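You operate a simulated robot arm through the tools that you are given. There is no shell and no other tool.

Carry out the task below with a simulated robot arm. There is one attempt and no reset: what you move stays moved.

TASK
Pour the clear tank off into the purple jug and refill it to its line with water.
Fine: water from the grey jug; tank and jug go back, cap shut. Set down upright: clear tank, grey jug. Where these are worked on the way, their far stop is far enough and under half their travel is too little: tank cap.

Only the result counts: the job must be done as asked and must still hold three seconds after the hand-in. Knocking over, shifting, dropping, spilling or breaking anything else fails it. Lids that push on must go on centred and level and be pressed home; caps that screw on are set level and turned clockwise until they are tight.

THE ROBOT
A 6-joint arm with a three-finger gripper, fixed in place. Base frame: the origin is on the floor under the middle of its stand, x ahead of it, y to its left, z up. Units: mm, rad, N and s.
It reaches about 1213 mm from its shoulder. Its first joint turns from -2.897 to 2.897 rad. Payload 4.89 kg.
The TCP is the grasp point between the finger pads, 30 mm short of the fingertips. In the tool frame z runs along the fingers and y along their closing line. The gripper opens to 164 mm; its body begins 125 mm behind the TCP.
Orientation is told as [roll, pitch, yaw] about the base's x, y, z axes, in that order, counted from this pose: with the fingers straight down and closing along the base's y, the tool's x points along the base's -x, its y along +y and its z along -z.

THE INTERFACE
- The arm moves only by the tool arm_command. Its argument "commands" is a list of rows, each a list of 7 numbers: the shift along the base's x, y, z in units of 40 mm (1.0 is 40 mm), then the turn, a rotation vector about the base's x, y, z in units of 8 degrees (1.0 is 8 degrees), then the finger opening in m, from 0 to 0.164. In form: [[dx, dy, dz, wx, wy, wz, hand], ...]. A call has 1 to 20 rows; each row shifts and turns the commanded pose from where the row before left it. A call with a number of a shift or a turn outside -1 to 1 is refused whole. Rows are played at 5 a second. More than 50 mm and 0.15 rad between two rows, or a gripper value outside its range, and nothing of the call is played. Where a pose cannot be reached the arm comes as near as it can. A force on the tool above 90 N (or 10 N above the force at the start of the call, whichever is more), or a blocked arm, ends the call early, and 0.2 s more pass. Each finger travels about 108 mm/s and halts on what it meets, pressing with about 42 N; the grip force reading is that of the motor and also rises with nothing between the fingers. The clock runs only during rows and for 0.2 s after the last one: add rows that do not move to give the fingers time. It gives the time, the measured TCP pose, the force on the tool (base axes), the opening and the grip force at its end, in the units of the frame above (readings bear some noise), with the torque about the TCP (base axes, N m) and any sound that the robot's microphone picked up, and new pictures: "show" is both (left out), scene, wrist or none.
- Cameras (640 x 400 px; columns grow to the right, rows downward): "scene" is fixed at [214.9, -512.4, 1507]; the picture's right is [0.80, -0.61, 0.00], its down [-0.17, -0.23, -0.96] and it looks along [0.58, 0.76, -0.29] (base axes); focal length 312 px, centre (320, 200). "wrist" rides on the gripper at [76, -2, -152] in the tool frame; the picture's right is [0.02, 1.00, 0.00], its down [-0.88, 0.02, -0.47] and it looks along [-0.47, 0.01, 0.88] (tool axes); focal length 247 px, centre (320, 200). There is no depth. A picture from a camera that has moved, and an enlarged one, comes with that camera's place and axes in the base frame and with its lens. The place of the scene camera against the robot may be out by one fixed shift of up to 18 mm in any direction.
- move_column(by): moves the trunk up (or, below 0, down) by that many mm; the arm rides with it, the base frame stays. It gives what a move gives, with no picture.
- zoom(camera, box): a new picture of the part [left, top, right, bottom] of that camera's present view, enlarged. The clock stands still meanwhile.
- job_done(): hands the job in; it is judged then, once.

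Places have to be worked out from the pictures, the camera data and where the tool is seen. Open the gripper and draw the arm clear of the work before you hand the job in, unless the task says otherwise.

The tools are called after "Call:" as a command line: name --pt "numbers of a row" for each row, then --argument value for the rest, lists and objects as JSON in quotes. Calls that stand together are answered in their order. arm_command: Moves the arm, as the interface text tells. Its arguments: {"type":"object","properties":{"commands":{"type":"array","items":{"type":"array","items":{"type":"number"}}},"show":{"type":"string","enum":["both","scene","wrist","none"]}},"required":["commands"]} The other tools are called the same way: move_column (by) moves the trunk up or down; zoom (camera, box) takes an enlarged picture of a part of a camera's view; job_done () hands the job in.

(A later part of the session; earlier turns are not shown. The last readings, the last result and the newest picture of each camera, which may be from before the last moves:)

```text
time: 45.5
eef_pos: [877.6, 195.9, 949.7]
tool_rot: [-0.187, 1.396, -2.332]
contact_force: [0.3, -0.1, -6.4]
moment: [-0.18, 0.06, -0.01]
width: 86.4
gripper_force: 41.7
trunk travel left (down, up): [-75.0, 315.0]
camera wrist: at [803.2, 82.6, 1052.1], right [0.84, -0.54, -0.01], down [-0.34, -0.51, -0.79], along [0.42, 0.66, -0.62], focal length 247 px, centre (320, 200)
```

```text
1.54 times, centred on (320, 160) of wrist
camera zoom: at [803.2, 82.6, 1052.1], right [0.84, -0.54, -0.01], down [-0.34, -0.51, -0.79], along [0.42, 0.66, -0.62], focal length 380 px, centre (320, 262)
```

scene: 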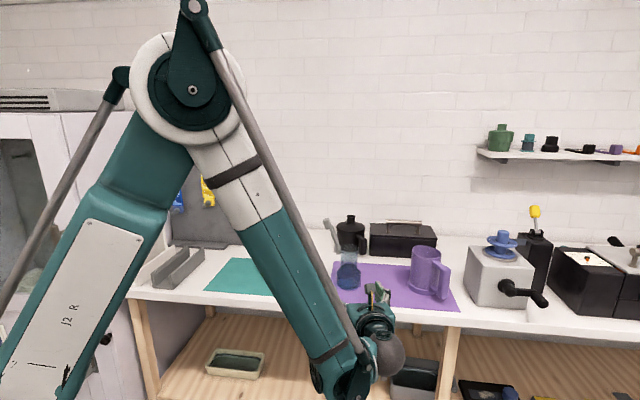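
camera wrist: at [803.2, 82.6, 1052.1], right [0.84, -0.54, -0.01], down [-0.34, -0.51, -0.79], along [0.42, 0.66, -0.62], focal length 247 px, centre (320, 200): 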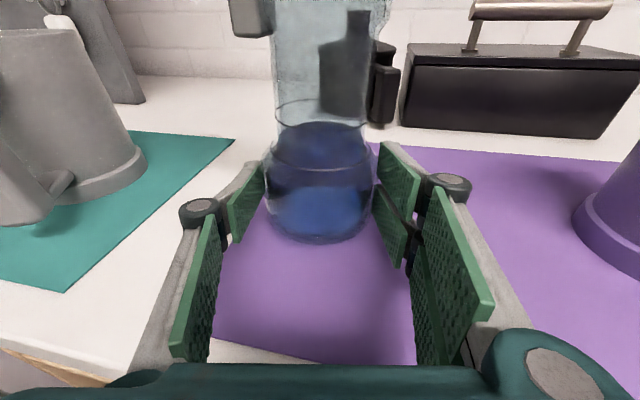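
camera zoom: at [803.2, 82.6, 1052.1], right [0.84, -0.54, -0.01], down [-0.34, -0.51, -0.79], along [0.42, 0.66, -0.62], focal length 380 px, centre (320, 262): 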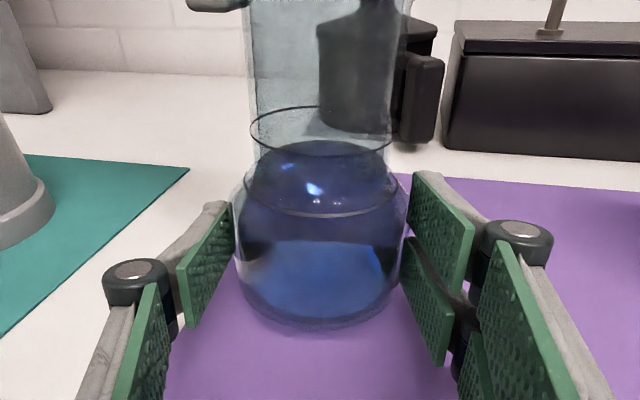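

The tank is held steadily (≈6.5 N, no slip). Lifting to carrying height gradually.

Call:
arm_command --pt "0 0 0.15 0 0 0 0.04" --pt "0 0 0.25 0 0 0 0.04" --pt "0 0 0.35 0 0 0 0.04" --pt "0 0 0.4 0 0 0 0.04" --pt "0 0 0.4 0 0 0 0.04" --pt "0 0 0.3 0 0 0 0.04" --pt "0 0 0.15 0 0 0 0.04" --show "both"

```text
time: 47.1
eef_pos: [877.1, 196.7, 1031.1]
tool_rot: [-0.184, 1.397, -2.333]
contact_force: [-0.2, -0.1, -6.1]
moment: [-0.14, 0.09, 0.01]
width: 86.5
gripper_force: 42.4
trunk travel left (down, up): [-75.0, 315.0]
camera wrist: at [802.8, 82.5, 1131.5], right [0.84, -0.54, -0.01], down [-0.34, -0.51, -0.79], along [0.42, 0.66, -0.62], focal length 247 px, centre (320, 200)
```

scene: 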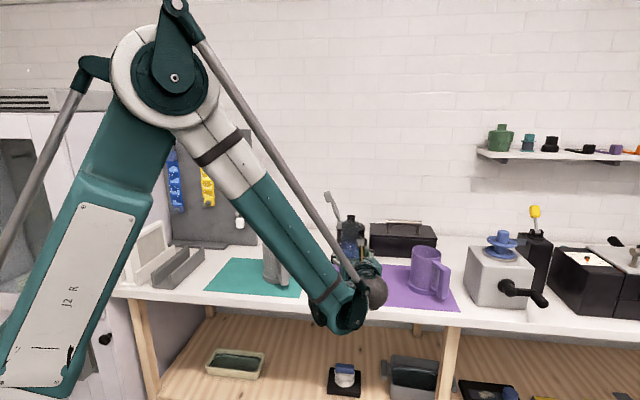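
wrist: 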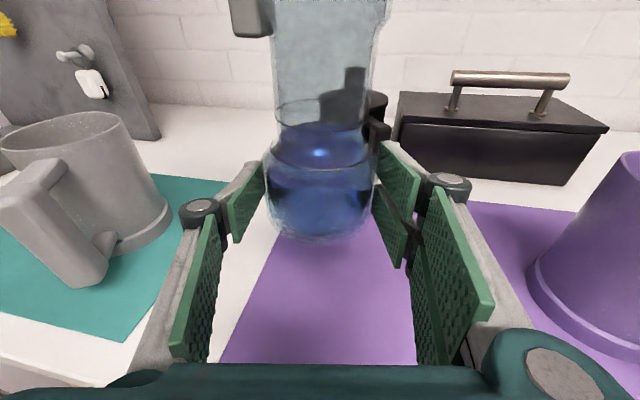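

Held firmly. Now carry it up and across to a spot left of the purple jug.

Call:
arm_command --pt "0.1 -0.09 0.2 0 0 0 0.04" --pt "0.25 -0.22 0.35 0 0 0 0.04" --pt "0.35 -0.32 0.35 0 0 0 0.04" --pt "0.4 -0.36 0.35 0 0 0 0.04" --pt "0.4 -0.36 0.3 0 0 0 0.04" --pt "0.4 -0.36 0.2 0 0 0 0.04" --pt "0.4 -0.36 0.1 0 0 0 0.04" --pt "0.35 -0.32 0 0 0 0 0.04" --pt "0.2 -0.18 0 0 0 0 0.04" --pt "0.05 -0.04 0 0 0 0 0.04" --show "both"

Call:
zoom --camera "scene" --box '[330, 180, 470, 310]'

```text
time: 49.4
eef_pos: [992.1, 93.2, 1104.6]
tool_rot: [-0.184, 1.398, -2.334]
contact_force: [0.1, -0.2, -6.5]
moment: [-0.14, 0.06, 0.01]
width: 86.4
gripper_force: 41.9
trunk travel left (down, up): [-75.0, 315.0]
camera wrist: at [919.2, -21.6, 1205.8], right [0.84, -0.54, -0.01], down [-0.34, -0.51, -0.79], along [0.42, 0.66, -0.62], focal length 247 px, centre (320, 200)
```

scene: 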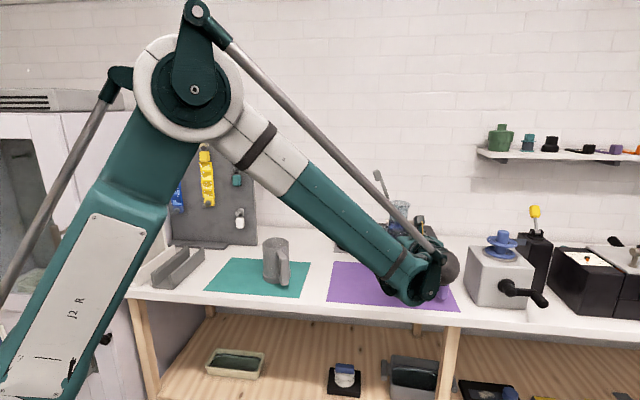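
wrist: 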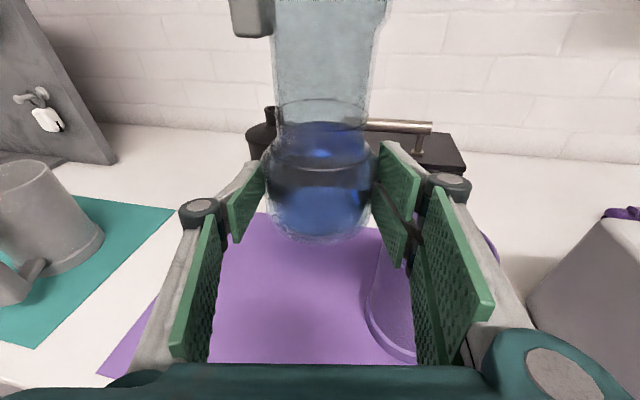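

```text
3.08 times, centred on (400, 245) of scene
camera zoom: at [214.9, -512.4, 1507.0], right [0.8, -0.61, 0.0], down [-0.17, -0.23, -0.96], along [0.58, 0.76, -0.29], focal length 960 px, centre (74, 62)
```

zoom: 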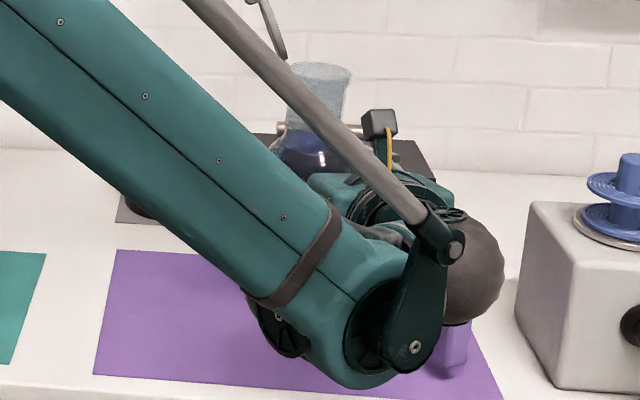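

The tank hangs just left of the jug (jug axis ≈(1098,48), rim z≈1028). I'll start tilting to the right about the finger axis, 4° per row to ~44° – before any flow – and check the cap and position.

Call:
arm_command --pt "0 0 0 0.135 0.21 0 0.04" --pt "0 0 0 0.271 0.42 0 0.04" --pt "0 0 0 0.271 0.42 0 0.04" --pt "0 0 0 0.271 0.42 0 0.04" --pt "0 0 0 0.271 0.42 0 0.04" --pt "0 0 0 0.271 0.42 0 0.04" --pt "0 0 0 0.271 0.42 0 0.04" --pt "0 0 0 0.271 0.42 0 0.04" --pt "0 0 0 0.271 0.42 0 0.04" --pt "0 0 0 0.271 0.42 0 0.04" --pt "0 0 0 0.271 0.42 0 0.04" --pt "0 0 0 0.135 0.21 0 0.04" --show "both"

Call:
zoom --camera "scene" --box '[330, 160, 490, 310]'

```text
time: 52.0
eef_pos: [993.2, 93.7, 1104.5]
tool_rot: [-1.401, 0.755, 2.805]
contact_force: [-0.8, -0.6, -7.6]
moment: [-0.1, 0.11, -0.02]
width: 86.2
gripper_force: 41.7
trunk travel left (down, up): [-75.0, 315.0]
camera wrist: at [977.9, -59.3, 1176.9], right [0.6, -0.39, -0.7], down [-0.8, -0.22, -0.56], along [0.06, 0.9, -0.44], focal length 247 px, centre (320, 200)
```

scene: 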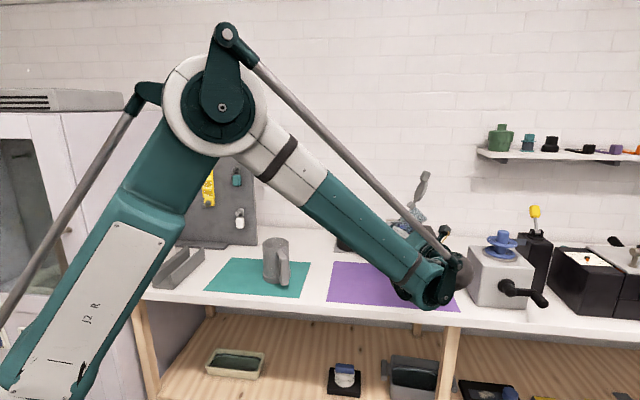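
wrist: 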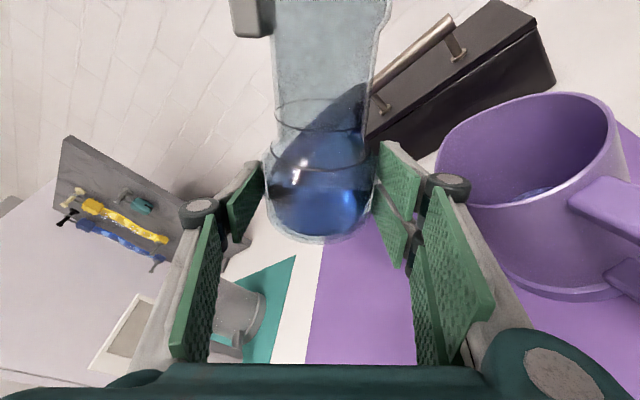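

```text
2.67 times, centred on (410, 235) of scene
camera zoom: at [214.9, -512.4, 1507.0], right [0.8, -0.61, 0.0], down [-0.17, -0.23, -0.96], along [0.58, 0.76, -0.29], focal length 832 px, centre (80, 107)
```

zoom: 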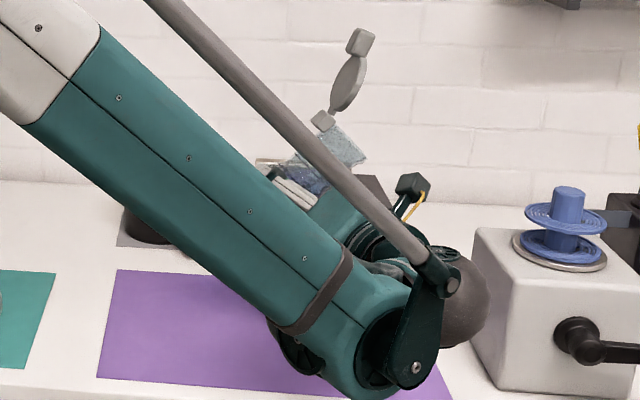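

The cap's hinge is stiff enough to stay open at this tilt, and the water is following nicely. Checking the jug interior and clearances.

Call:
zoom --camera "wrist" --box '[400, 80, 640, 310]'

Call:
zoom --camera "wrist" --box '[220, 0, 420, 250]'

```text
1.74 times, centred on (520, 195) of wrist
camera zoom: at [977.9, -59.3, 1176.9], right [0.6, -0.39, -0.7], down [-0.8, -0.22, -0.56], along [0.06, 0.9, -0.44], focal length 430 px, centre (-28, 209)
```

zoom: 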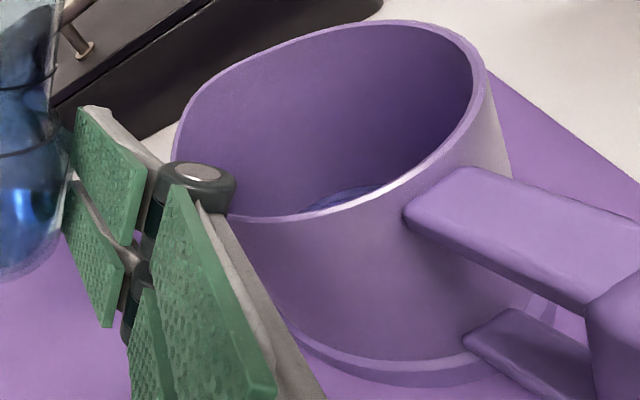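

```text
1.60 times, centred on (320, 125) of wrist
camera zoom: at [977.9, -59.3, 1176.9], right [0.6, -0.39, -0.7], down [-0.8, -0.22, -0.56], along [0.06, 0.9, -0.44], focal length 395 px, centre (320, 320)
```

zoom: 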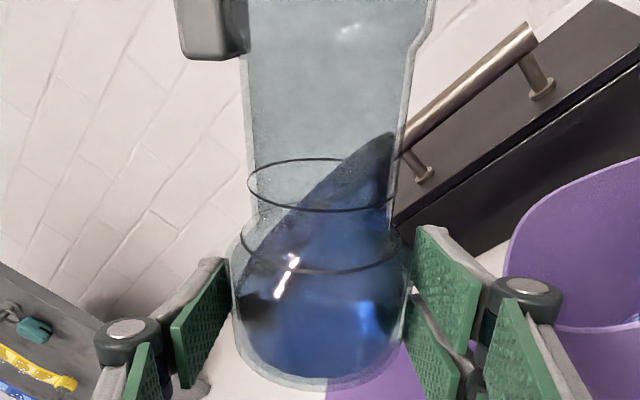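

Water is well behaved; the purple jug opening is clearly to the right. I'll tilt on to ~60° while lowering a little toward the jug.

Call:
arm_command --pt "0 0 -0.1 0.203 0.315 0 0.04" --pt "0 0 -0.15 0.271 0.42 0 0.04" --pt "0 0 -0.15 0.271 0.42 0 0.04" --pt "0 0 -0.1 0.271 0.42 0 0.04" --pt "0 0 0 0.068 0.105 0 0.04" --show "both"

Call:
zoom --camera "wrist" --box '[220, 0, 480, 250]'

Call:
zoom --camera "scene" --box '[350, 160, 490, 290]'

```text
time: 53.1
eef_pos: [994.0, 92.6, 1084.8]
tool_rot: [-1.473, 0.48, 2.764]
contact_force: [0.9, -0.2, -6.8]
moment: [-0.09, 0.18, 0.0]
width: 86.1
gripper_force: 42.0
trunk travel left (down, up): [-75.0, 315.0]
camera wrist: at [992.3, -68.9, 1134.4], right [0.41, -0.27, -0.87], down [-0.91, -0.15, -0.38], along [-0.02, 0.95, -0.3], focal length 247 px, centre (320, 200)
```

scene: 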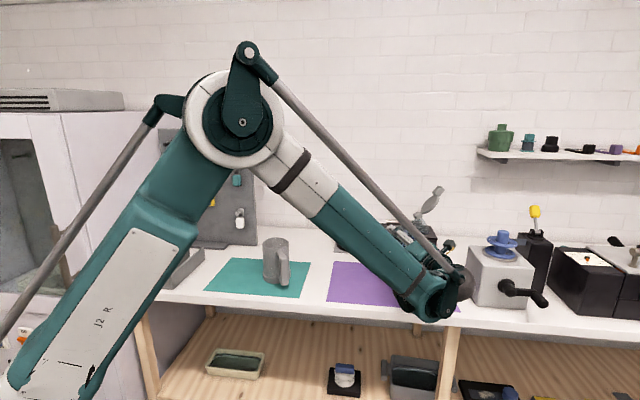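
wrist: 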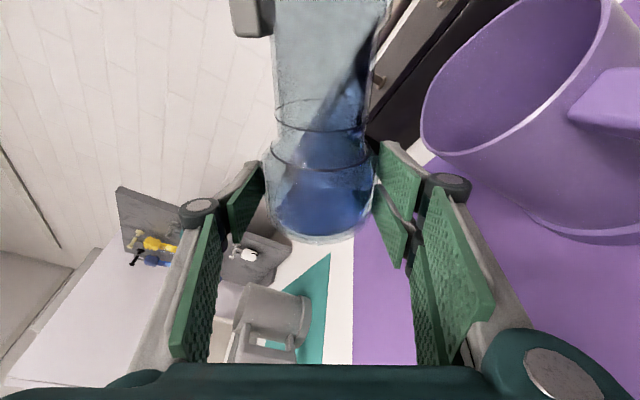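

```text
1.60 times, centred on (350, 125) of wrist
camera zoom: at [992.3, -68.9, 1134.4], right [0.41, -0.27, -0.87], down [-0.91, -0.15, -0.38], along [-0.02, 0.95, -0.3], focal length 395 px, centre (272, 320)
```

zoom: 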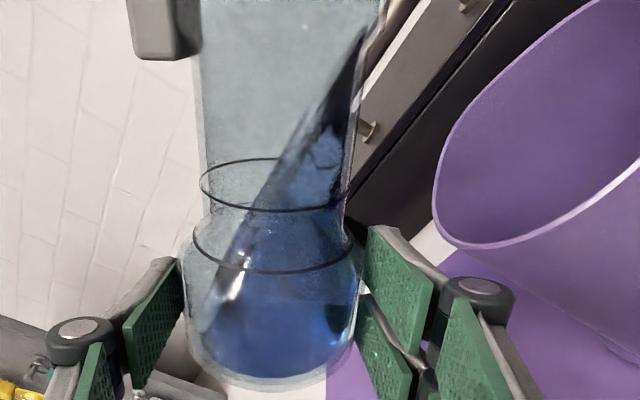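

```text
3.08 times, centred on (420, 225) of scene
camera zoom: at [214.9, -512.4, 1507.0], right [0.8, -0.61, 0.0], down [-0.17, -0.23, -0.96], along [0.58, 0.76, -0.29], focal length 960 px, centre (12, 123)
```

zoom: 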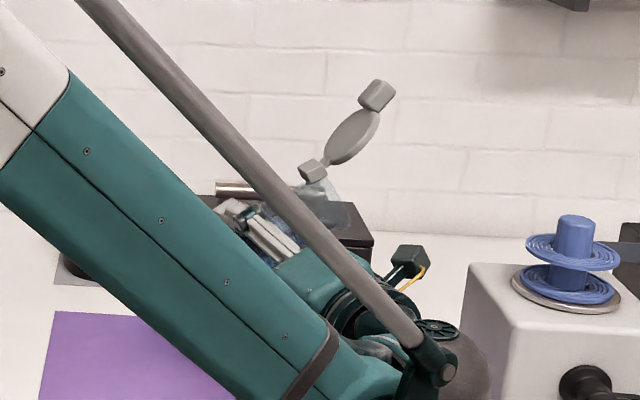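

Tilt is 60°, water almost at the lip and the lip is over the jug opening. I'll shift 12 mm left and a bit lower to allow for the stream's throw, then tilt on slowly.

Call:
arm_command --pt "-0.12 0.08 -0.1 0 0 0 0.04" --pt "-0.12 0.08 -0.1 0 0 0 0.04" --pt "0 0 0 0.135 0.21 0 0.04" --pt "0 0 0 0.135 0.21 0 0.04" --show "both"

Call:
zoom --camera "wrist" --box '[220, 0, 480, 250]'

Call:
zoom --camera "scene" --box '[370, 190, 490, 290]'

```text
time: 54.1
eef_pos: [983.9, 99.5, 1077.0]
tool_rot: [-1.487, 0.414, 2.755]
contact_force: [0.1, -0.2, -6.1]
moment: [-0.08, 0.16, -0.03]
width: 86.4
gripper_force: 41.5
trunk travel left (down, up): [-75.0, 315.0]
camera wrist: at [985.2, -64.4, 1120.5], right [0.36, -0.23, -0.9], down [-0.93, -0.13, -0.34], along [-0.04, 0.96, -0.27], focal length 247 px, centre (320, 200)
```

scene: 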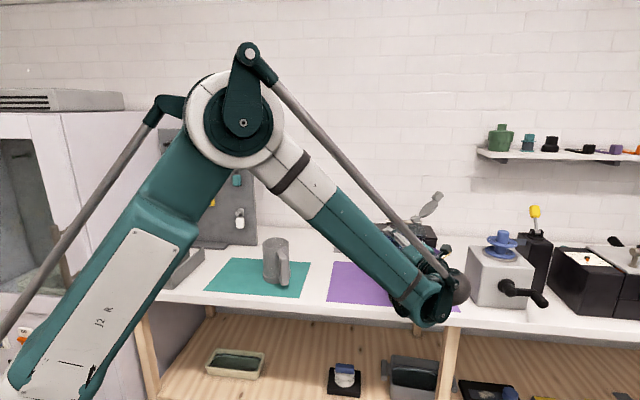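
wrist: 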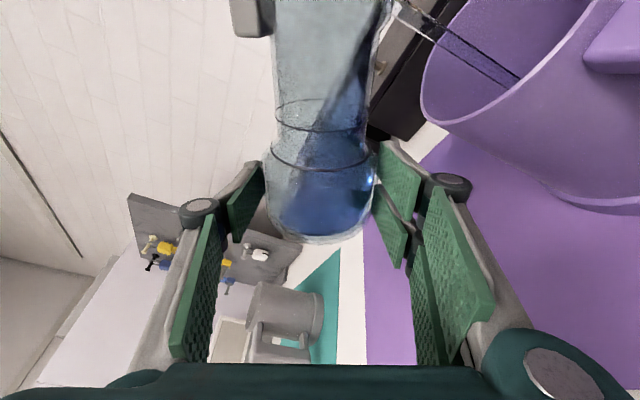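

```text
1.60 times, centred on (350, 125) of wrist
camera zoom: at [985.2, -64.4, 1120.5], right [0.36, -0.23, -0.9], down [-0.93, -0.13, -0.34], along [-0.04, 0.96, -0.27], focal length 395 px, centre (272, 320)
```

zoom: 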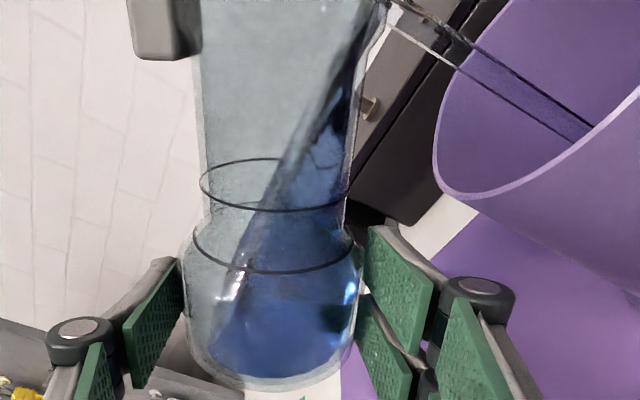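

```text
4.00 times, centred on (430, 240) of scene
camera zoom: at [214.9, -512.4, 1507.0], right [0.8, -0.61, 0.0], down [-0.17, -0.23, -0.96], along [0.58, 0.76, -0.29], focal length 1248 px, centre (-120, 40)
```

zoom: 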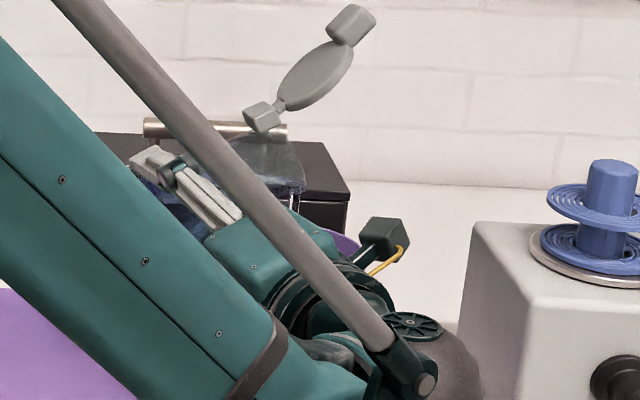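

The stream has started and falls straight into the purple jug. Continuing to tilt slowly.

Call:
arm_command --pt "0 0 0 0.068 0.105 0 0.04" --pt "0 0 0 0.068 0.105 0 0.04" --pt "0 0 0 0.068 0.105 0 0.04" --pt "0 0 0 0.068 0.105 0 0.04" --pt "0 0 0 0.068 0.105 0 0.04" --pt "0 0 0 0.068 0.105 0 0.04" --pt "0 0 0 0.068 0.105 0 0.04" --pt "0 0 0 0.068 0.105 0 0.04" --show "wrist"

Call:
zoom --camera "wrist" --box '[220, 0, 640, 280]'

```text
time: 56.0
eef_pos: [982.1, 100.2, 1076.8]
tool_rot: [-1.516, 0.277, 2.746]
contact_force: [-0.4, 0.4, -6.1]
moment: [-0.06, 0.18, 0.0]
width: 86.3
gripper_force: 42.2
trunk travel left (down, up): [-75.0, 315.0]
camera wrist: at [989.9, -67.4, 1107.4], right [0.25, -0.17, -0.95], down [-0.97, -0.11, -0.23], along [-0.07, 0.98, -0.19], focal length 247 px, centre (320, 200)
```

wrist: 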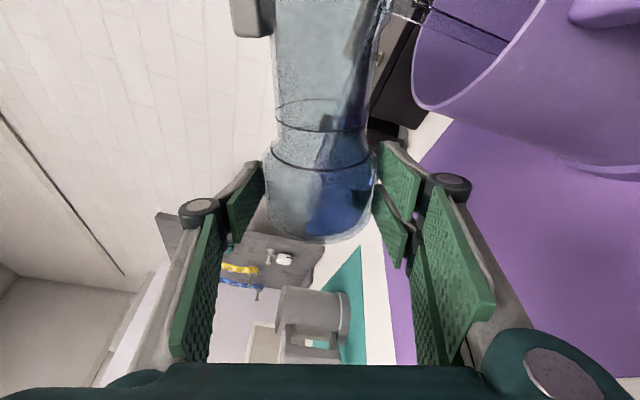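

```text
1.43 times, centred on (430, 140) of wrist
camera zoom: at [989.9, -67.4, 1107.4], right [0.25, -0.17, -0.95], down [-0.97, -0.11, -0.23], along [-0.07, 0.98, -0.19], focal length 353 px, centre (163, 286)
```

zoom: 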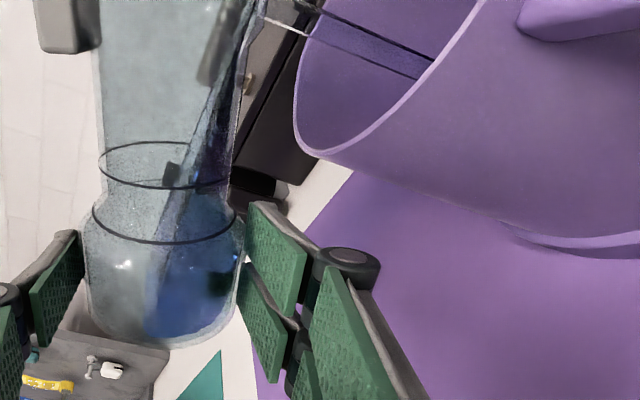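

Half-way; stream well inside the jug. Continuing to ~90° while raising gradually to keep the lip clear above the rim.

Call:
arm_command --pt "0 0 0.02 0.1 0.157 0 0.04" --pt "0 0 0.02 0.1 0.157 0 0.04" --pt "0 0 0.03 0.1 0.157 0 0.04" --pt "0 0 0.03 0.1 0.157 0 0.04" --pt "0 0 0.04 0.1 0.157 0 0.04" --pt "0 0 0.04 0.1 0.157 0 0.04" --pt "0.01 -0.006 0.05 0.1 0.157 0 0.04" --pt "0.01 -0.006 0.05 0.1 0.157 0 0.04" --pt "0.01 -0.006 0.05 0.1 0.157 0 0.04" --pt "0.01 -0.006 0.05 0.1 0.157 0 0.04" --pt "0.01 -0.006 0.05 0.1 0.157 0 0.04" --pt "0.01 -0.006 0.05 0.1 0.157 0 0.04" --show "wrist"

Call:
zoom --camera "wrist" --box '[220, 0, 640, 280]'

```text
time: 58.5
eef_pos: [985.4, 98.3, 1095.6]
tool_rot: [-1.565, -0.03, 2.74]
contact_force: [-0.9, 0.2, -3.9]
moment: [-0.07, 0.1, 0.0]
width: 86.5
gripper_force: 41.7
trunk travel left (down, up): [-75.0, 315.0]
camera wrist: at [996.0, -70.7, 1095.6], right [-0.01, 0.0, -1.0], down [-1.0, -0.09, 0.01], along [-0.09, 1.0, 0.0], focal length 247 px, centre (320, 200)
```

wrist: 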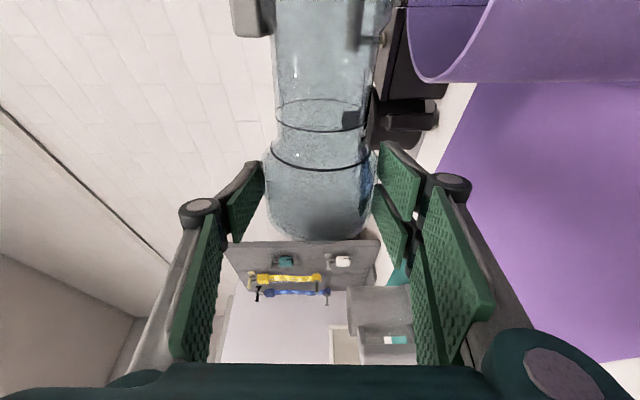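

```text
1.43 times, centred on (430, 140) of wrist
camera zoom: at [996.0, -70.7, 1095.6], right [-0.01, 0.0, -1.0], down [-1.0, -0.09, 0.01], along [-0.09, 1.0, 0.0], focal length 353 px, centre (163, 286)
```

zoom: 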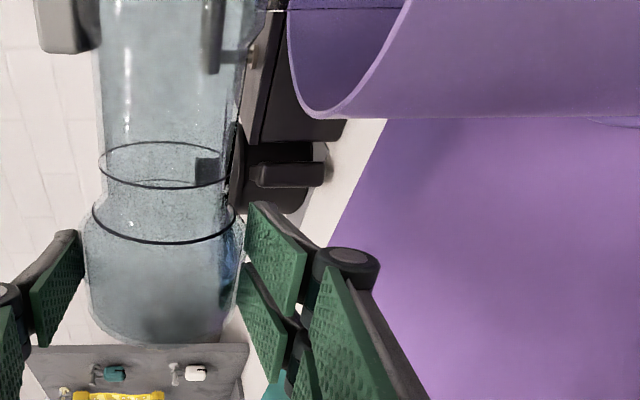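

About 240 ml has left (load 6.3→3.9 N). Continuing past horizontal to drain the shoulder, moving so the lip stays over the jug.

Call:
arm_command --pt "0.046 -0.03 0.09 0.1354 0.21 0 0.04" --pt "0.046 -0.03 0.09 0.1354 0.21 0 0.04" --pt "0.046 -0.03 0.09 0.1354 0.21 0 0.04" --pt "0.046 -0.03 0.09 0.1354 0.21 0 0.04" --pt "0.046 -0.03 0.09 0.1354 0.21 0 0.04" --pt "0.055 -0.035 0.083 0.1354 0.21 0 0.04" --pt "0.055 -0.035 0.083 0.1354 0.21 0 0.04" --pt "0.055 -0.035 0.083 0.1354 0.21 0 0.04" --pt "0.055 -0.035 0.083 0.1354 0.21 0 0.04" --pt "0.055 -0.035 0.083 0.1354 0.21 0 0.04" --show "both"

Call:
zoom --camera "wrist" --box '[220, 0, 640, 280]'

Call:
zoom --camera "scene" --box '[370, 180, 500, 310]'

```text
time: 60.8
eef_pos: [1005.5, 84.2, 1130.4]
tool_rot: [-1.629, -0.377, 2.753]
contact_force: [-0.8, -1.2, -4.0]
moment: [-0.07, 0.13, -0.01]
width: 86.6
gripper_force: 41.5
trunk travel left (down, up): [-75.0, 315.0]
camera wrist: at [1011.1, -80.8, 1095.7], right [-0.3, 0.18, -0.94], down [-0.95, -0.12, 0.28], along [-0.06, 0.98, 0.21], focal length 247 px, centre (320, 200)
```

scene: 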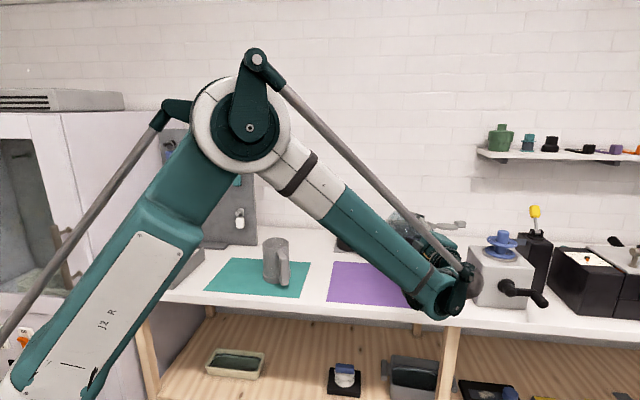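
wrist: 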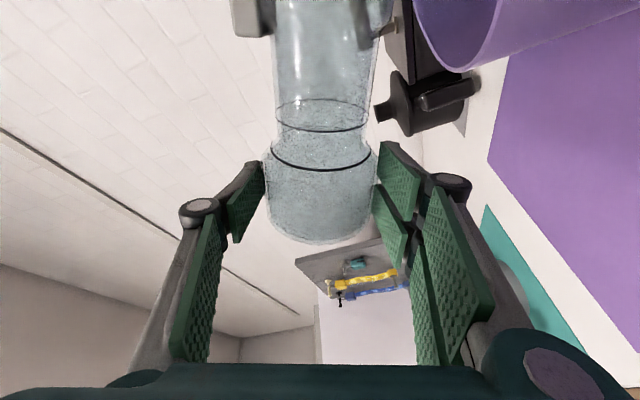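

```text
1.43 times, centred on (430, 140) of wrist
camera zoom: at [1011.1, -80.8, 1095.7], right [-0.3, 0.18, -0.94], down [-0.95, -0.12, 0.28], along [-0.06, 0.98, 0.21], focal length 353 px, centre (163, 286)
```

zoom: 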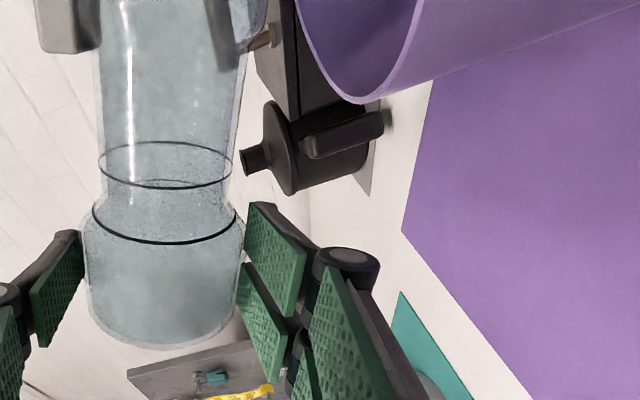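

```text
3.08 times, centred on (435, 245) of scene
camera zoom: at [214.9, -512.4, 1507.0], right [0.8, -0.61, 0.0], down [-0.17, -0.23, -0.96], along [0.58, 0.76, -0.29], focal length 960 px, centre (-34, 62)
```

zoom: 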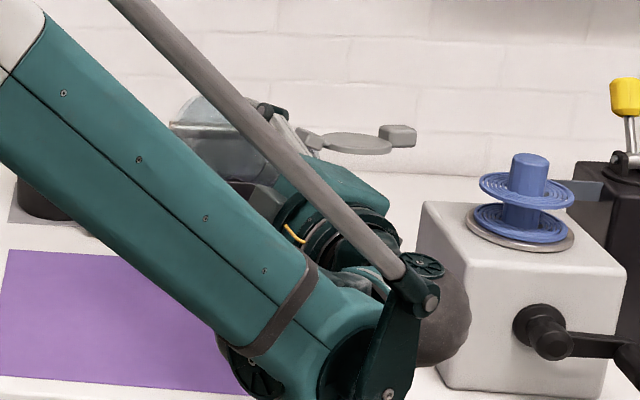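

The tank looks empty (load steady at ~4 N). A close look at the tank's rings while it is empty, to decide which is the fill line.

Call:
zoom --camera "wrist" --box '[260, 80, 384, 180]'

Call:
zoom --camera "wrist" --box '[260, 130, 384, 250]'

```text
4.00 times, centred on (322, 130) of wrist
camera zoom: at [1011.1, -80.8, 1095.7], right [-0.3, 0.18, -0.94], down [-0.95, -0.12, 0.28], along [-0.06, 0.98, 0.21], focal length 988 px, centre (312, 480)
```

zoom: 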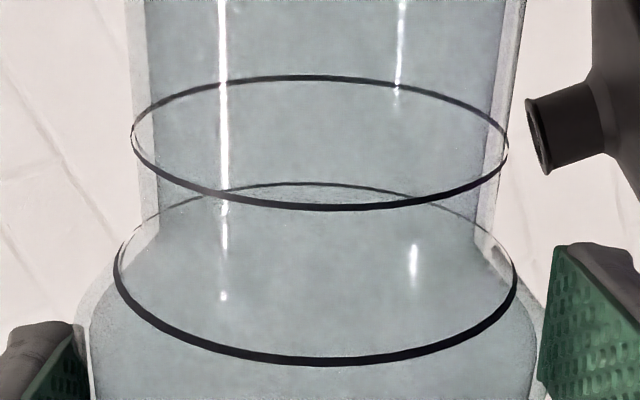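

```text
3.33 times, centred on (322, 190) of wrist
camera zoom: at [1011.1, -80.8, 1095.7], right [-0.3, 0.18, -0.94], down [-0.95, -0.12, 0.28], along [-0.06, 0.98, 0.21], focal length 823 px, centre (313, 233)
```

zoom: 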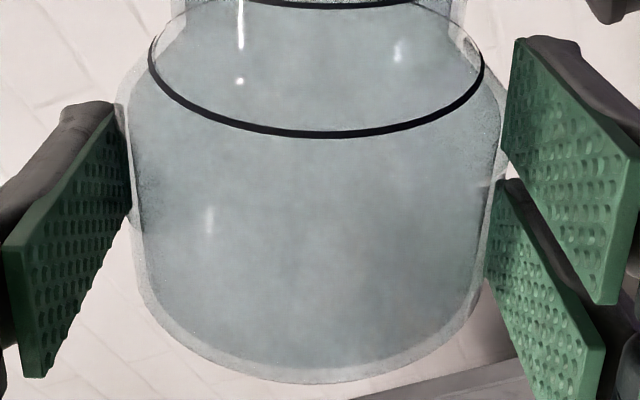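

Both rings are real marks: lower one mid-shoulder, upper one on the neck, and the old water stood between them. I'll tip further to ~140° to drain the shoulder pocket completely.

Call:
arm_command --pt "0.061 -0.039 0.0725 0.1354 0.21 0 0.04" --pt "0.061 -0.039 0.0725 0.1354 0.21 0 0.04" --pt "0.061 -0.039 0.0725 0.1354 0.21 0 0.04" --pt "0.061 -0.039 0.0725 0.1354 0.21 0 0.04" --pt "0.061 -0.039 0.0725 0.1354 0.21 0 0.04" --pt "0.067 -0.043 0.06 0.1354 0.21 0 0.04" --pt "0.067 -0.043 0.06 0.1354 0.21 0 0.04" --pt "0.067 -0.043 0.06 0.1354 0.21 0 0.04" --pt "0.067 -0.043 0.06 0.1354 0.21 0 0.04" --pt "0.067 -0.043 0.06 0.1354 0.21 0 0.04" --pt "0.07 -0.045 0.046 0.1354 0.21 0 0.04" --pt "0.07 -0.045 0.046 0.1354 0.21 0 0.04" --pt "0.07 -0.045 0.046 0.1354 0.21 0 0.04" --pt "0.07 -0.045 0.046 0.1354 0.21 0 0.04" --pt "0.07 -0.045 0.046 0.1354 0.21 0 0.04" --show "both"

Call:
zoom --camera "scene" --box '[370, 180, 500, 310]'

```text
time: 64.0
eef_pos: [1045.4, 59.6, 1165.2]
tool_rot: [-1.771, -0.884, 2.839]
contact_force: [-0.5, 0.3, -4.8]
moment: [-0.06, 0.08, -0.04]
width: 86.4
gripper_force: 42.2
trunk travel left (down, up): [-75.0, 315.0]
camera wrist: at [1025.4, -90.2, 1088.3], right [-0.65, 0.41, -0.64], down [-0.75, -0.25, 0.61], along [0.09, 0.88, 0.47], focal length 247 px, centre (320, 200)
```

scene: 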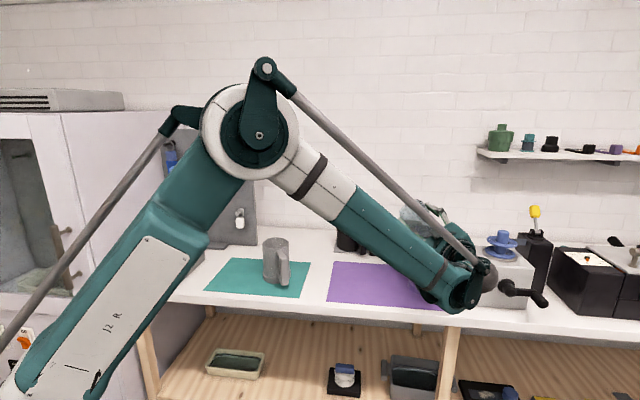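
wrist: 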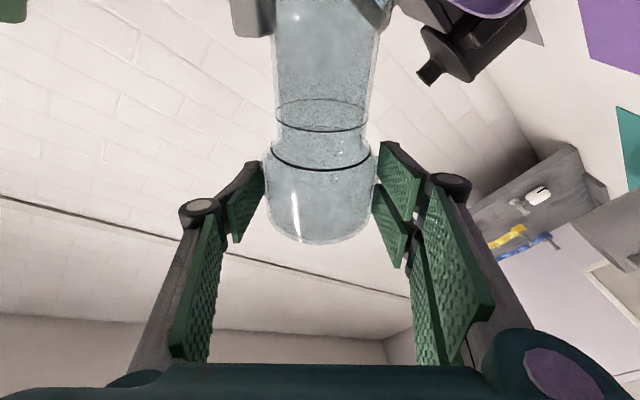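

```text
3.08 times, centred on (435, 245) of scene
camera zoom: at [214.9, -512.4, 1507.0], right [0.8, -0.61, 0.0], down [-0.17, -0.23, -0.96], along [0.58, 0.76, -0.29], focal length 960 px, centre (-34, 62)
```

zoom: 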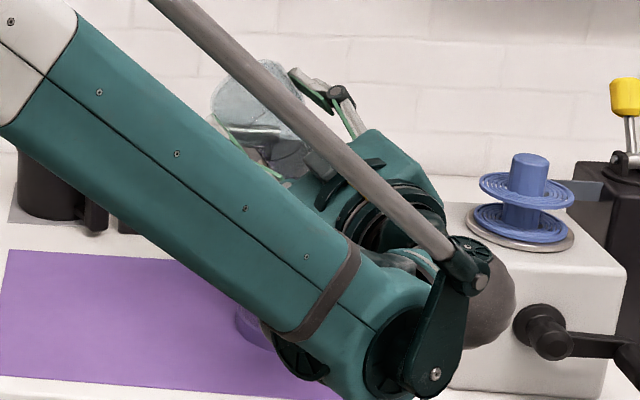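

Tilt 140°, empty. Holding a moment for the last drops, then reversing the same path.

Call:
arm_command --pt "0 0 0 0 0 0 0.04" --pt "0 0 0 0 0 0 0.04" --pt "0 0 0 0 0 0 0.04" --pt "0 0 0 0 0 0 0.04" --show "none"

Call:
arm_command --pt "-0.139 0.089 -0.1 -0.271 -0.42 0 0.04" --pt "-0.139 0.089 -0.1 -0.271 -0.42 0 0.04" --pt "-0.139 0.089 -0.1 -0.271 -0.42 0 0.04" --pt "-0.118 0.076 -0.13 -0.271 -0.42 0 0.04" --pt "-0.118 0.076 -0.13 -0.271 -0.42 0 0.04" --pt "-0.118 0.076 -0.13 -0.271 -0.42 0 0.04" --pt "-0.092 0.06 -0.15 -0.271 -0.42 0 0.04" --pt "-0.092 0.06 -0.15 -0.271 -0.42 0 0.04" --pt "-0.092 0.06 -0.15 -0.271 -0.42 0 0.04" --pt "-0.067 0.043 -0.17 -0.271 -0.42 0 0.04" --pt "-0.067 0.043 -0.17 -0.271 -0.42 0 0.04" --pt "-0.067 0.043 -0.17 -0.271 -0.42 0 0.04" --pt "-0.034 0.022 -0.1375 -0.271 -0.42 0 0.04" --pt "-0.034 0.022 -0.1375 -0.271 -0.42 0 0.04" --pt "-0.034 0.022 -0.1375 -0.271 -0.42 0 0.04" --pt "0 0 0 -0.271 -0.42 0 0.04" --pt "0 0 0 -0.271 -0.42 0 0.04" --pt "0 0 0 -0.271 -0.42 0 0.04" --pt "0 0 0 -0.271 -0.42 0 0.04" --pt "0 0 0 -0.271 -0.42 0 0.04" --show "both"

```text
time: 65.0
eef_pos: [1045.1, 59.6, 1164.9]
tool_rot: [-1.771, -0.885, 2.839]
contact_force: [0.1, 0.1, -3.7]
moment: [-0.07, 0.09, -0.01]
width: 86.4
gripper_force: 42.5
trunk travel left (down, up): [-75.0, 315.0]
```

```text
time: 69.2
eef_pos: [991.9, 95.1, 1081.8]
tool_rot: [-1.467, 0.486, 2.762]
contact_force: [-0.4, -0.4, -4.8]
moment: [-0.02, 0.12, 0.02]
width: 86.5
gripper_force: 41.9
trunk travel left (down, up): [-75.0, 315.0]
camera wrist: at [989.8, -67.2, 1134.1], right [0.41, -0.27, -0.87], down [-0.91, -0.15, -0.39], along [-0.02, 0.95, -0.31], focal length 247 px, centre (320, 200)
```

scene: 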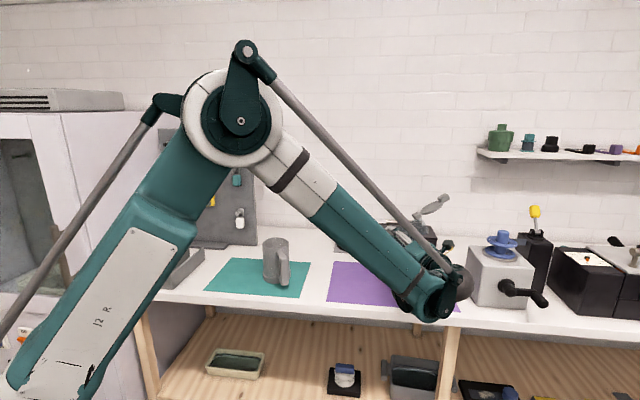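
wrist: 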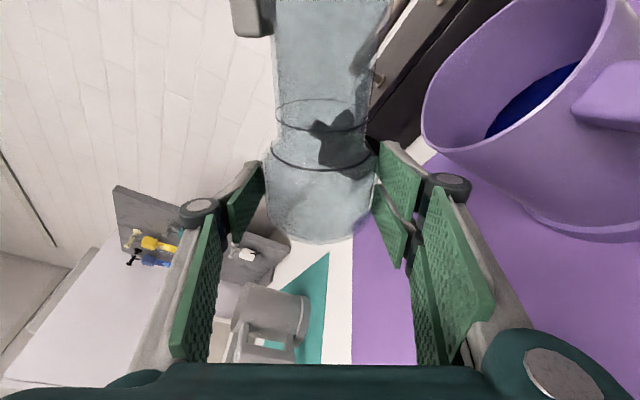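

Purple jug now holds the blue water and the tank is empty (~4 N). Rotating the tank back upright while rising.

Call:
arm_command --pt "0 0 0.05 -0.271 -0.42 0 0.04" --pt "0 0 0.05 -0.271 -0.42 0 0.04" --pt "0 0 0.05 -0.271 -0.42 0 0.04" --pt "0 0 0.05 -0.271 -0.42 0 0.04" --pt "0 0 0.05 -0.271 -0.42 0 0.04" --pt "0 0 0.05 -0.271 -0.42 0 0.04" --pt "0 0 0.05 -0.271 -0.42 0 0.04" --pt "0 0 0.05 -0.271 -0.42 0 0.04" --pt "0 0 0.05 -0.271 -0.42 0 0.04" --pt "0 0 0.05 -0.271 -0.42 0 0.04" --pt "0 0 0 -0.271 -0.42 0 0.04" --pt "0 0 0 -0.271 -0.42 0 0.04" --pt "0 0 0 -0.271 -0.42 0 0.04" --pt "0 0 0 -0.271 -0.42 0 0.04" --pt "0 0 0 -0.271 -0.42 0 0.04" --show "both"

```text
time: 72.3
eef_pos: [991.2, 95.0, 1102.8]
tool_rot: [-0.162, 1.396, -2.315]
contact_force: [-0.5, -0.1, -4.6]
moment: [-0.08, 0.08, 0.01]
width: 86.4
gripper_force: 42.3
trunk travel left (down, up): [-75.0, 315.0]
camera wrist: at [916.4, -19.7, 1204.7], right [0.84, -0.55, -0.01], down [-0.34, -0.51, -0.79], along [0.43, 0.66, -0.62], focal length 247 px, centre (320, 200)
```

scene: 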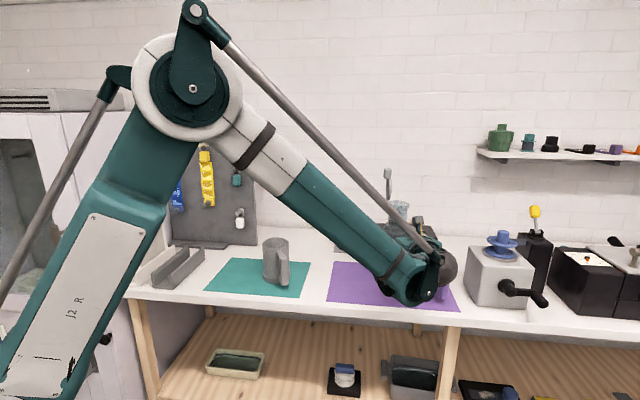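
wrist: 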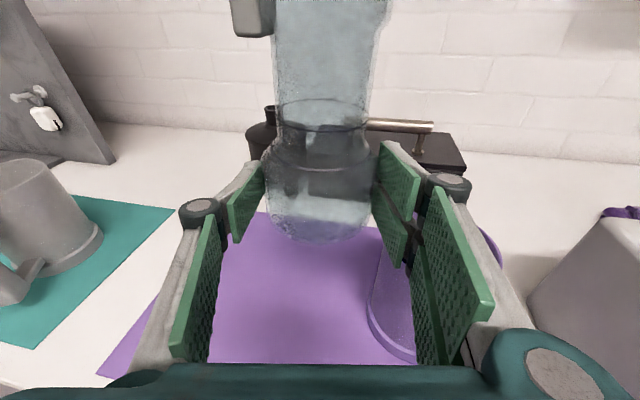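

Call:
zoom --camera "scene" --box '[350, 160, 450, 240]'

Call:
zoom --camera "wrist" --box '[220, 60, 420, 260]'

```text
5.00 times, centred on (400, 200) of scene
camera zoom: at [214.9, -512.4, 1507.0], right [0.8, -0.61, 0.0], down [-0.17, -0.23, -0.96], along [0.58, 0.76, -0.29], focal length 1560 px, centre (-80, 200)
```

zoom: 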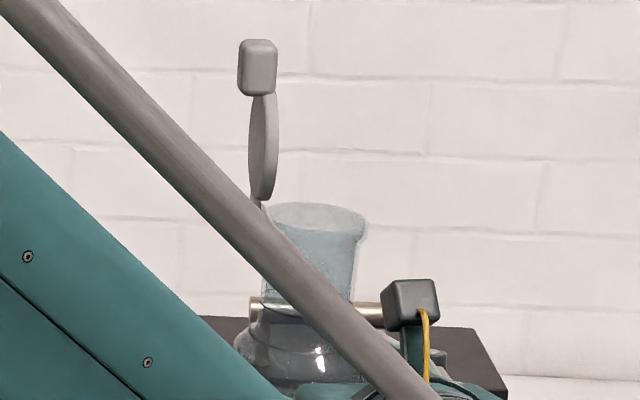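

```text
2.00 times, centred on (320, 160) of wrist
camera zoom: at [916.4, -19.7, 1204.7], right [0.84, -0.55, -0.01], down [-0.34, -0.51, -0.79], along [0.43, 0.66, -0.62], focal length 494 px, centre (320, 280)
```

zoom: 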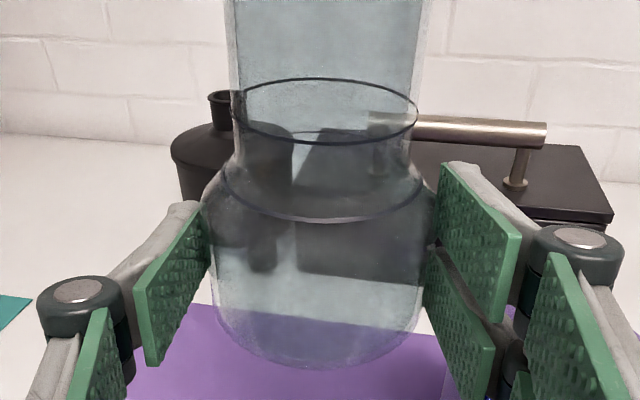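

The tank is empty and upright; its cap has sunk to about vertical but is still open. Carrying it back over its original spot.

Call:
arm_command --pt "-0.15 0.185 0 0 0 0 0.04" --pt "-0.3 0.37 0 0 0 0 0.04" --pt "-0.33 0.41 0 0 0 0 0.04" --pt "-0.33 0.41 0 0 0 0 0.04" --pt "-0.3 0.37 0 0 0 0 0.04" --pt "-0.25 0.31 -0.2 0 0 0 0.04" --pt "-0.13 0.165 -0.4 0 0 0 0.04" --pt "0 0 -0.5 0 0 0 0.04" --pt "0 0 -0.5 0 0 0 0.04" --pt "0 0 -0.5 0 0 0 0.04" --pt "0 0 -0.5 0 0 0 0.04" --pt "0 0 -0.5 0 0 0 0.04" --pt "0 0 -0.4 0 0 0 0.04" --show "both"

```text
time: 75.2
eef_pos: [918.4, 182.8, 964.1]
tool_rot: [-0.164, 1.396, -2.319]
contact_force: [-1.1, 0.6, -4.4]
moment: [-0.15, 0.07, -0.09]
width: 86.4
gripper_force: 42.2
trunk travel left (down, up): [-75.0, 315.0]
camera wrist: at [843.5, 69.0, 1065.0], right [0.84, -0.55, -0.01], down [-0.34, -0.51, -0.79], along [0.43, 0.66, -0.62], focal length 247 px, centre (320, 200)
```

scene: 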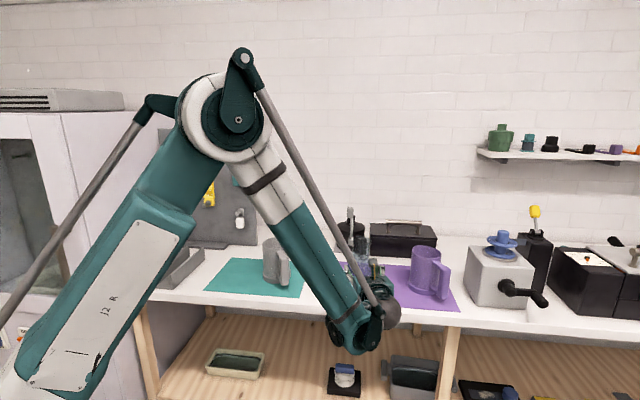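
wrist: 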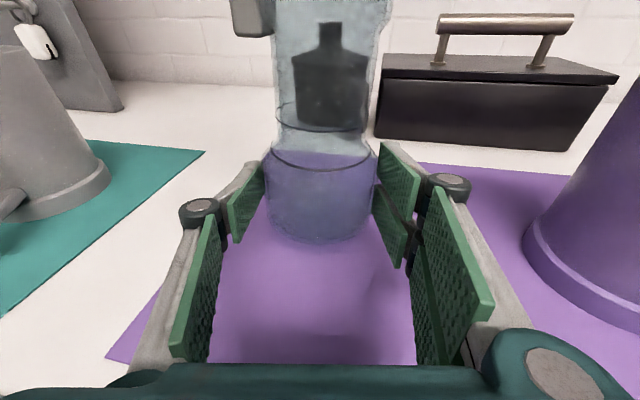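

Lowering the last stretch gently until the base touches.

Call:
arm_command --pt "0.02 0.02 -0.25 0 0 0 0.04" --pt "0 0 -0.2 0 0 0 0.04" --pt "0 0 -0.05 0 0 0 0.04" --pt "0 0 -0.03 0 0 0 0.04" --show "none"

```text
time: 76.2
eef_pos: [920.7, 184.1, 942.9]
tool_rot: [-0.166, 1.397, -2.32]
contact_force: [-0.4, -0.2, -4.0]
moment: [-0.09, 0.03, 0.02]
width: 86.5
gripper_force: 41.9
trunk travel left (down, up): [-75.0, 315.0]
```

Call:
arm_command --pt "0 0 -0.025 0 0 0 0.04" --pt "0 0 -0.025 0 0 0 0.04" --show "none"

Call:
arm_command --pt "0 0 -0.025 0 0 0 0.04" --show "none"

```text
time: 76.8
eef_pos: [920.6, 184.7, 940.7]
tool_rot: [-0.166, 1.397, -2.321]
contact_force: [1.3, 1.7, -0.3]
moment: [-0.07, -0.16, 0.04]
width: 86.1
gripper_force: 41.8
trunk travel left (down, up): [-75.0, 315.0]
```

```text
time: 77.2
eef_pos: [919.6, 182.8, 939.5]
tool_rot: [-0.166, 1.398, -2.316]
contact_force: [6.3, 3.8, 15.8]
moment: [0.04, -1.06, 0.2]
width: 86.1
gripper_force: 42.6
trunk travel left (down, up): [-75.0, 315.0]
```

Base is on the table (16 N press). Easing up half a millimetre, then opening the fingers gradually.

Call:
arm_command --pt "0 0 0.018 0 0 0 0.04" --pt "0 0 0 0 0 0 0.07" --pt "0 0 0 0 0 0 0.083" --pt "0 0 0 0 0 0 0.087" --pt "0 0 0 0 0 0 0.09" --pt "0 0 0 0 0 0 0.094" --pt "0 0 0 0 0 0 0.1" --pt "0 0 0 0 0 0 0.11" --pt "0 0 0 0 0 0 0.12" --show "both"

Call:
zoom --camera "wrist" --box '[120, 0, 520, 290]'

```text
time: 79.2
eef_pos: [920.9, 183.1, 939.5]
tool_rot: [-0.164, 1.398, -2.318]
contact_force: [-0.2, 0.2, 0.4]
moment: [-0.02, -0.01, -0.02]
width: 119.9
gripper_force: 0.1
trunk travel left (down, up): [-75.0, 315.0]
camera wrist: at [844.9, 69.8, 1041.1], right [0.84, -0.55, -0.01], down [-0.34, -0.51, -0.79], along [0.43, 0.66, -0.62], focal length 247 px, centre (320, 200)
```

scene: 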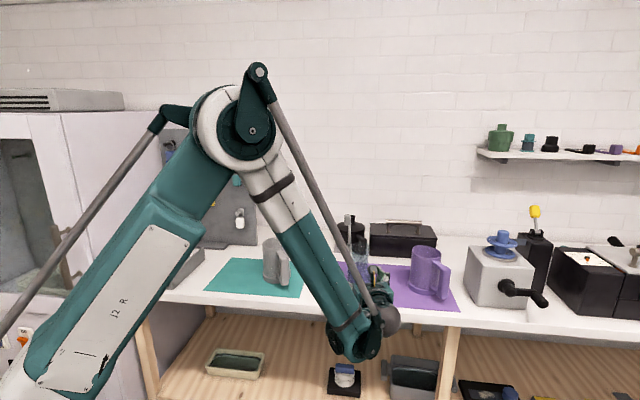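
wrist: 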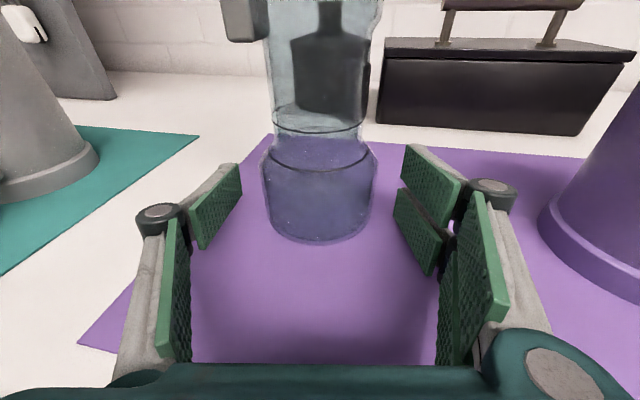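

```text
1.38 times, centred on (320, 145) of wrist
camera zoom: at [844.9, 69.8, 1041.1], right [0.84, -0.55, -0.01], down [-0.34, -0.51, -0.79], along [0.43, 0.66, -0.62], focal length 341 px, centre (320, 276)
```

zoom: 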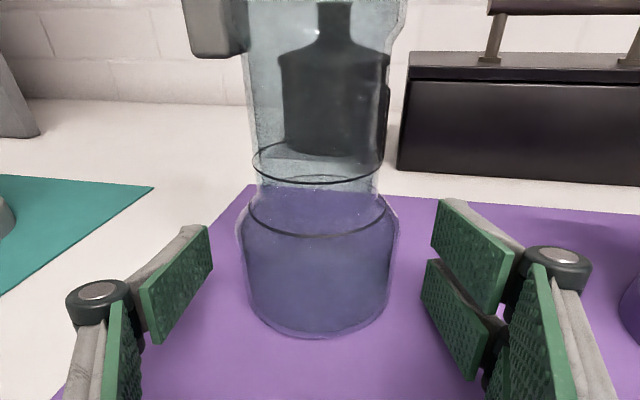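

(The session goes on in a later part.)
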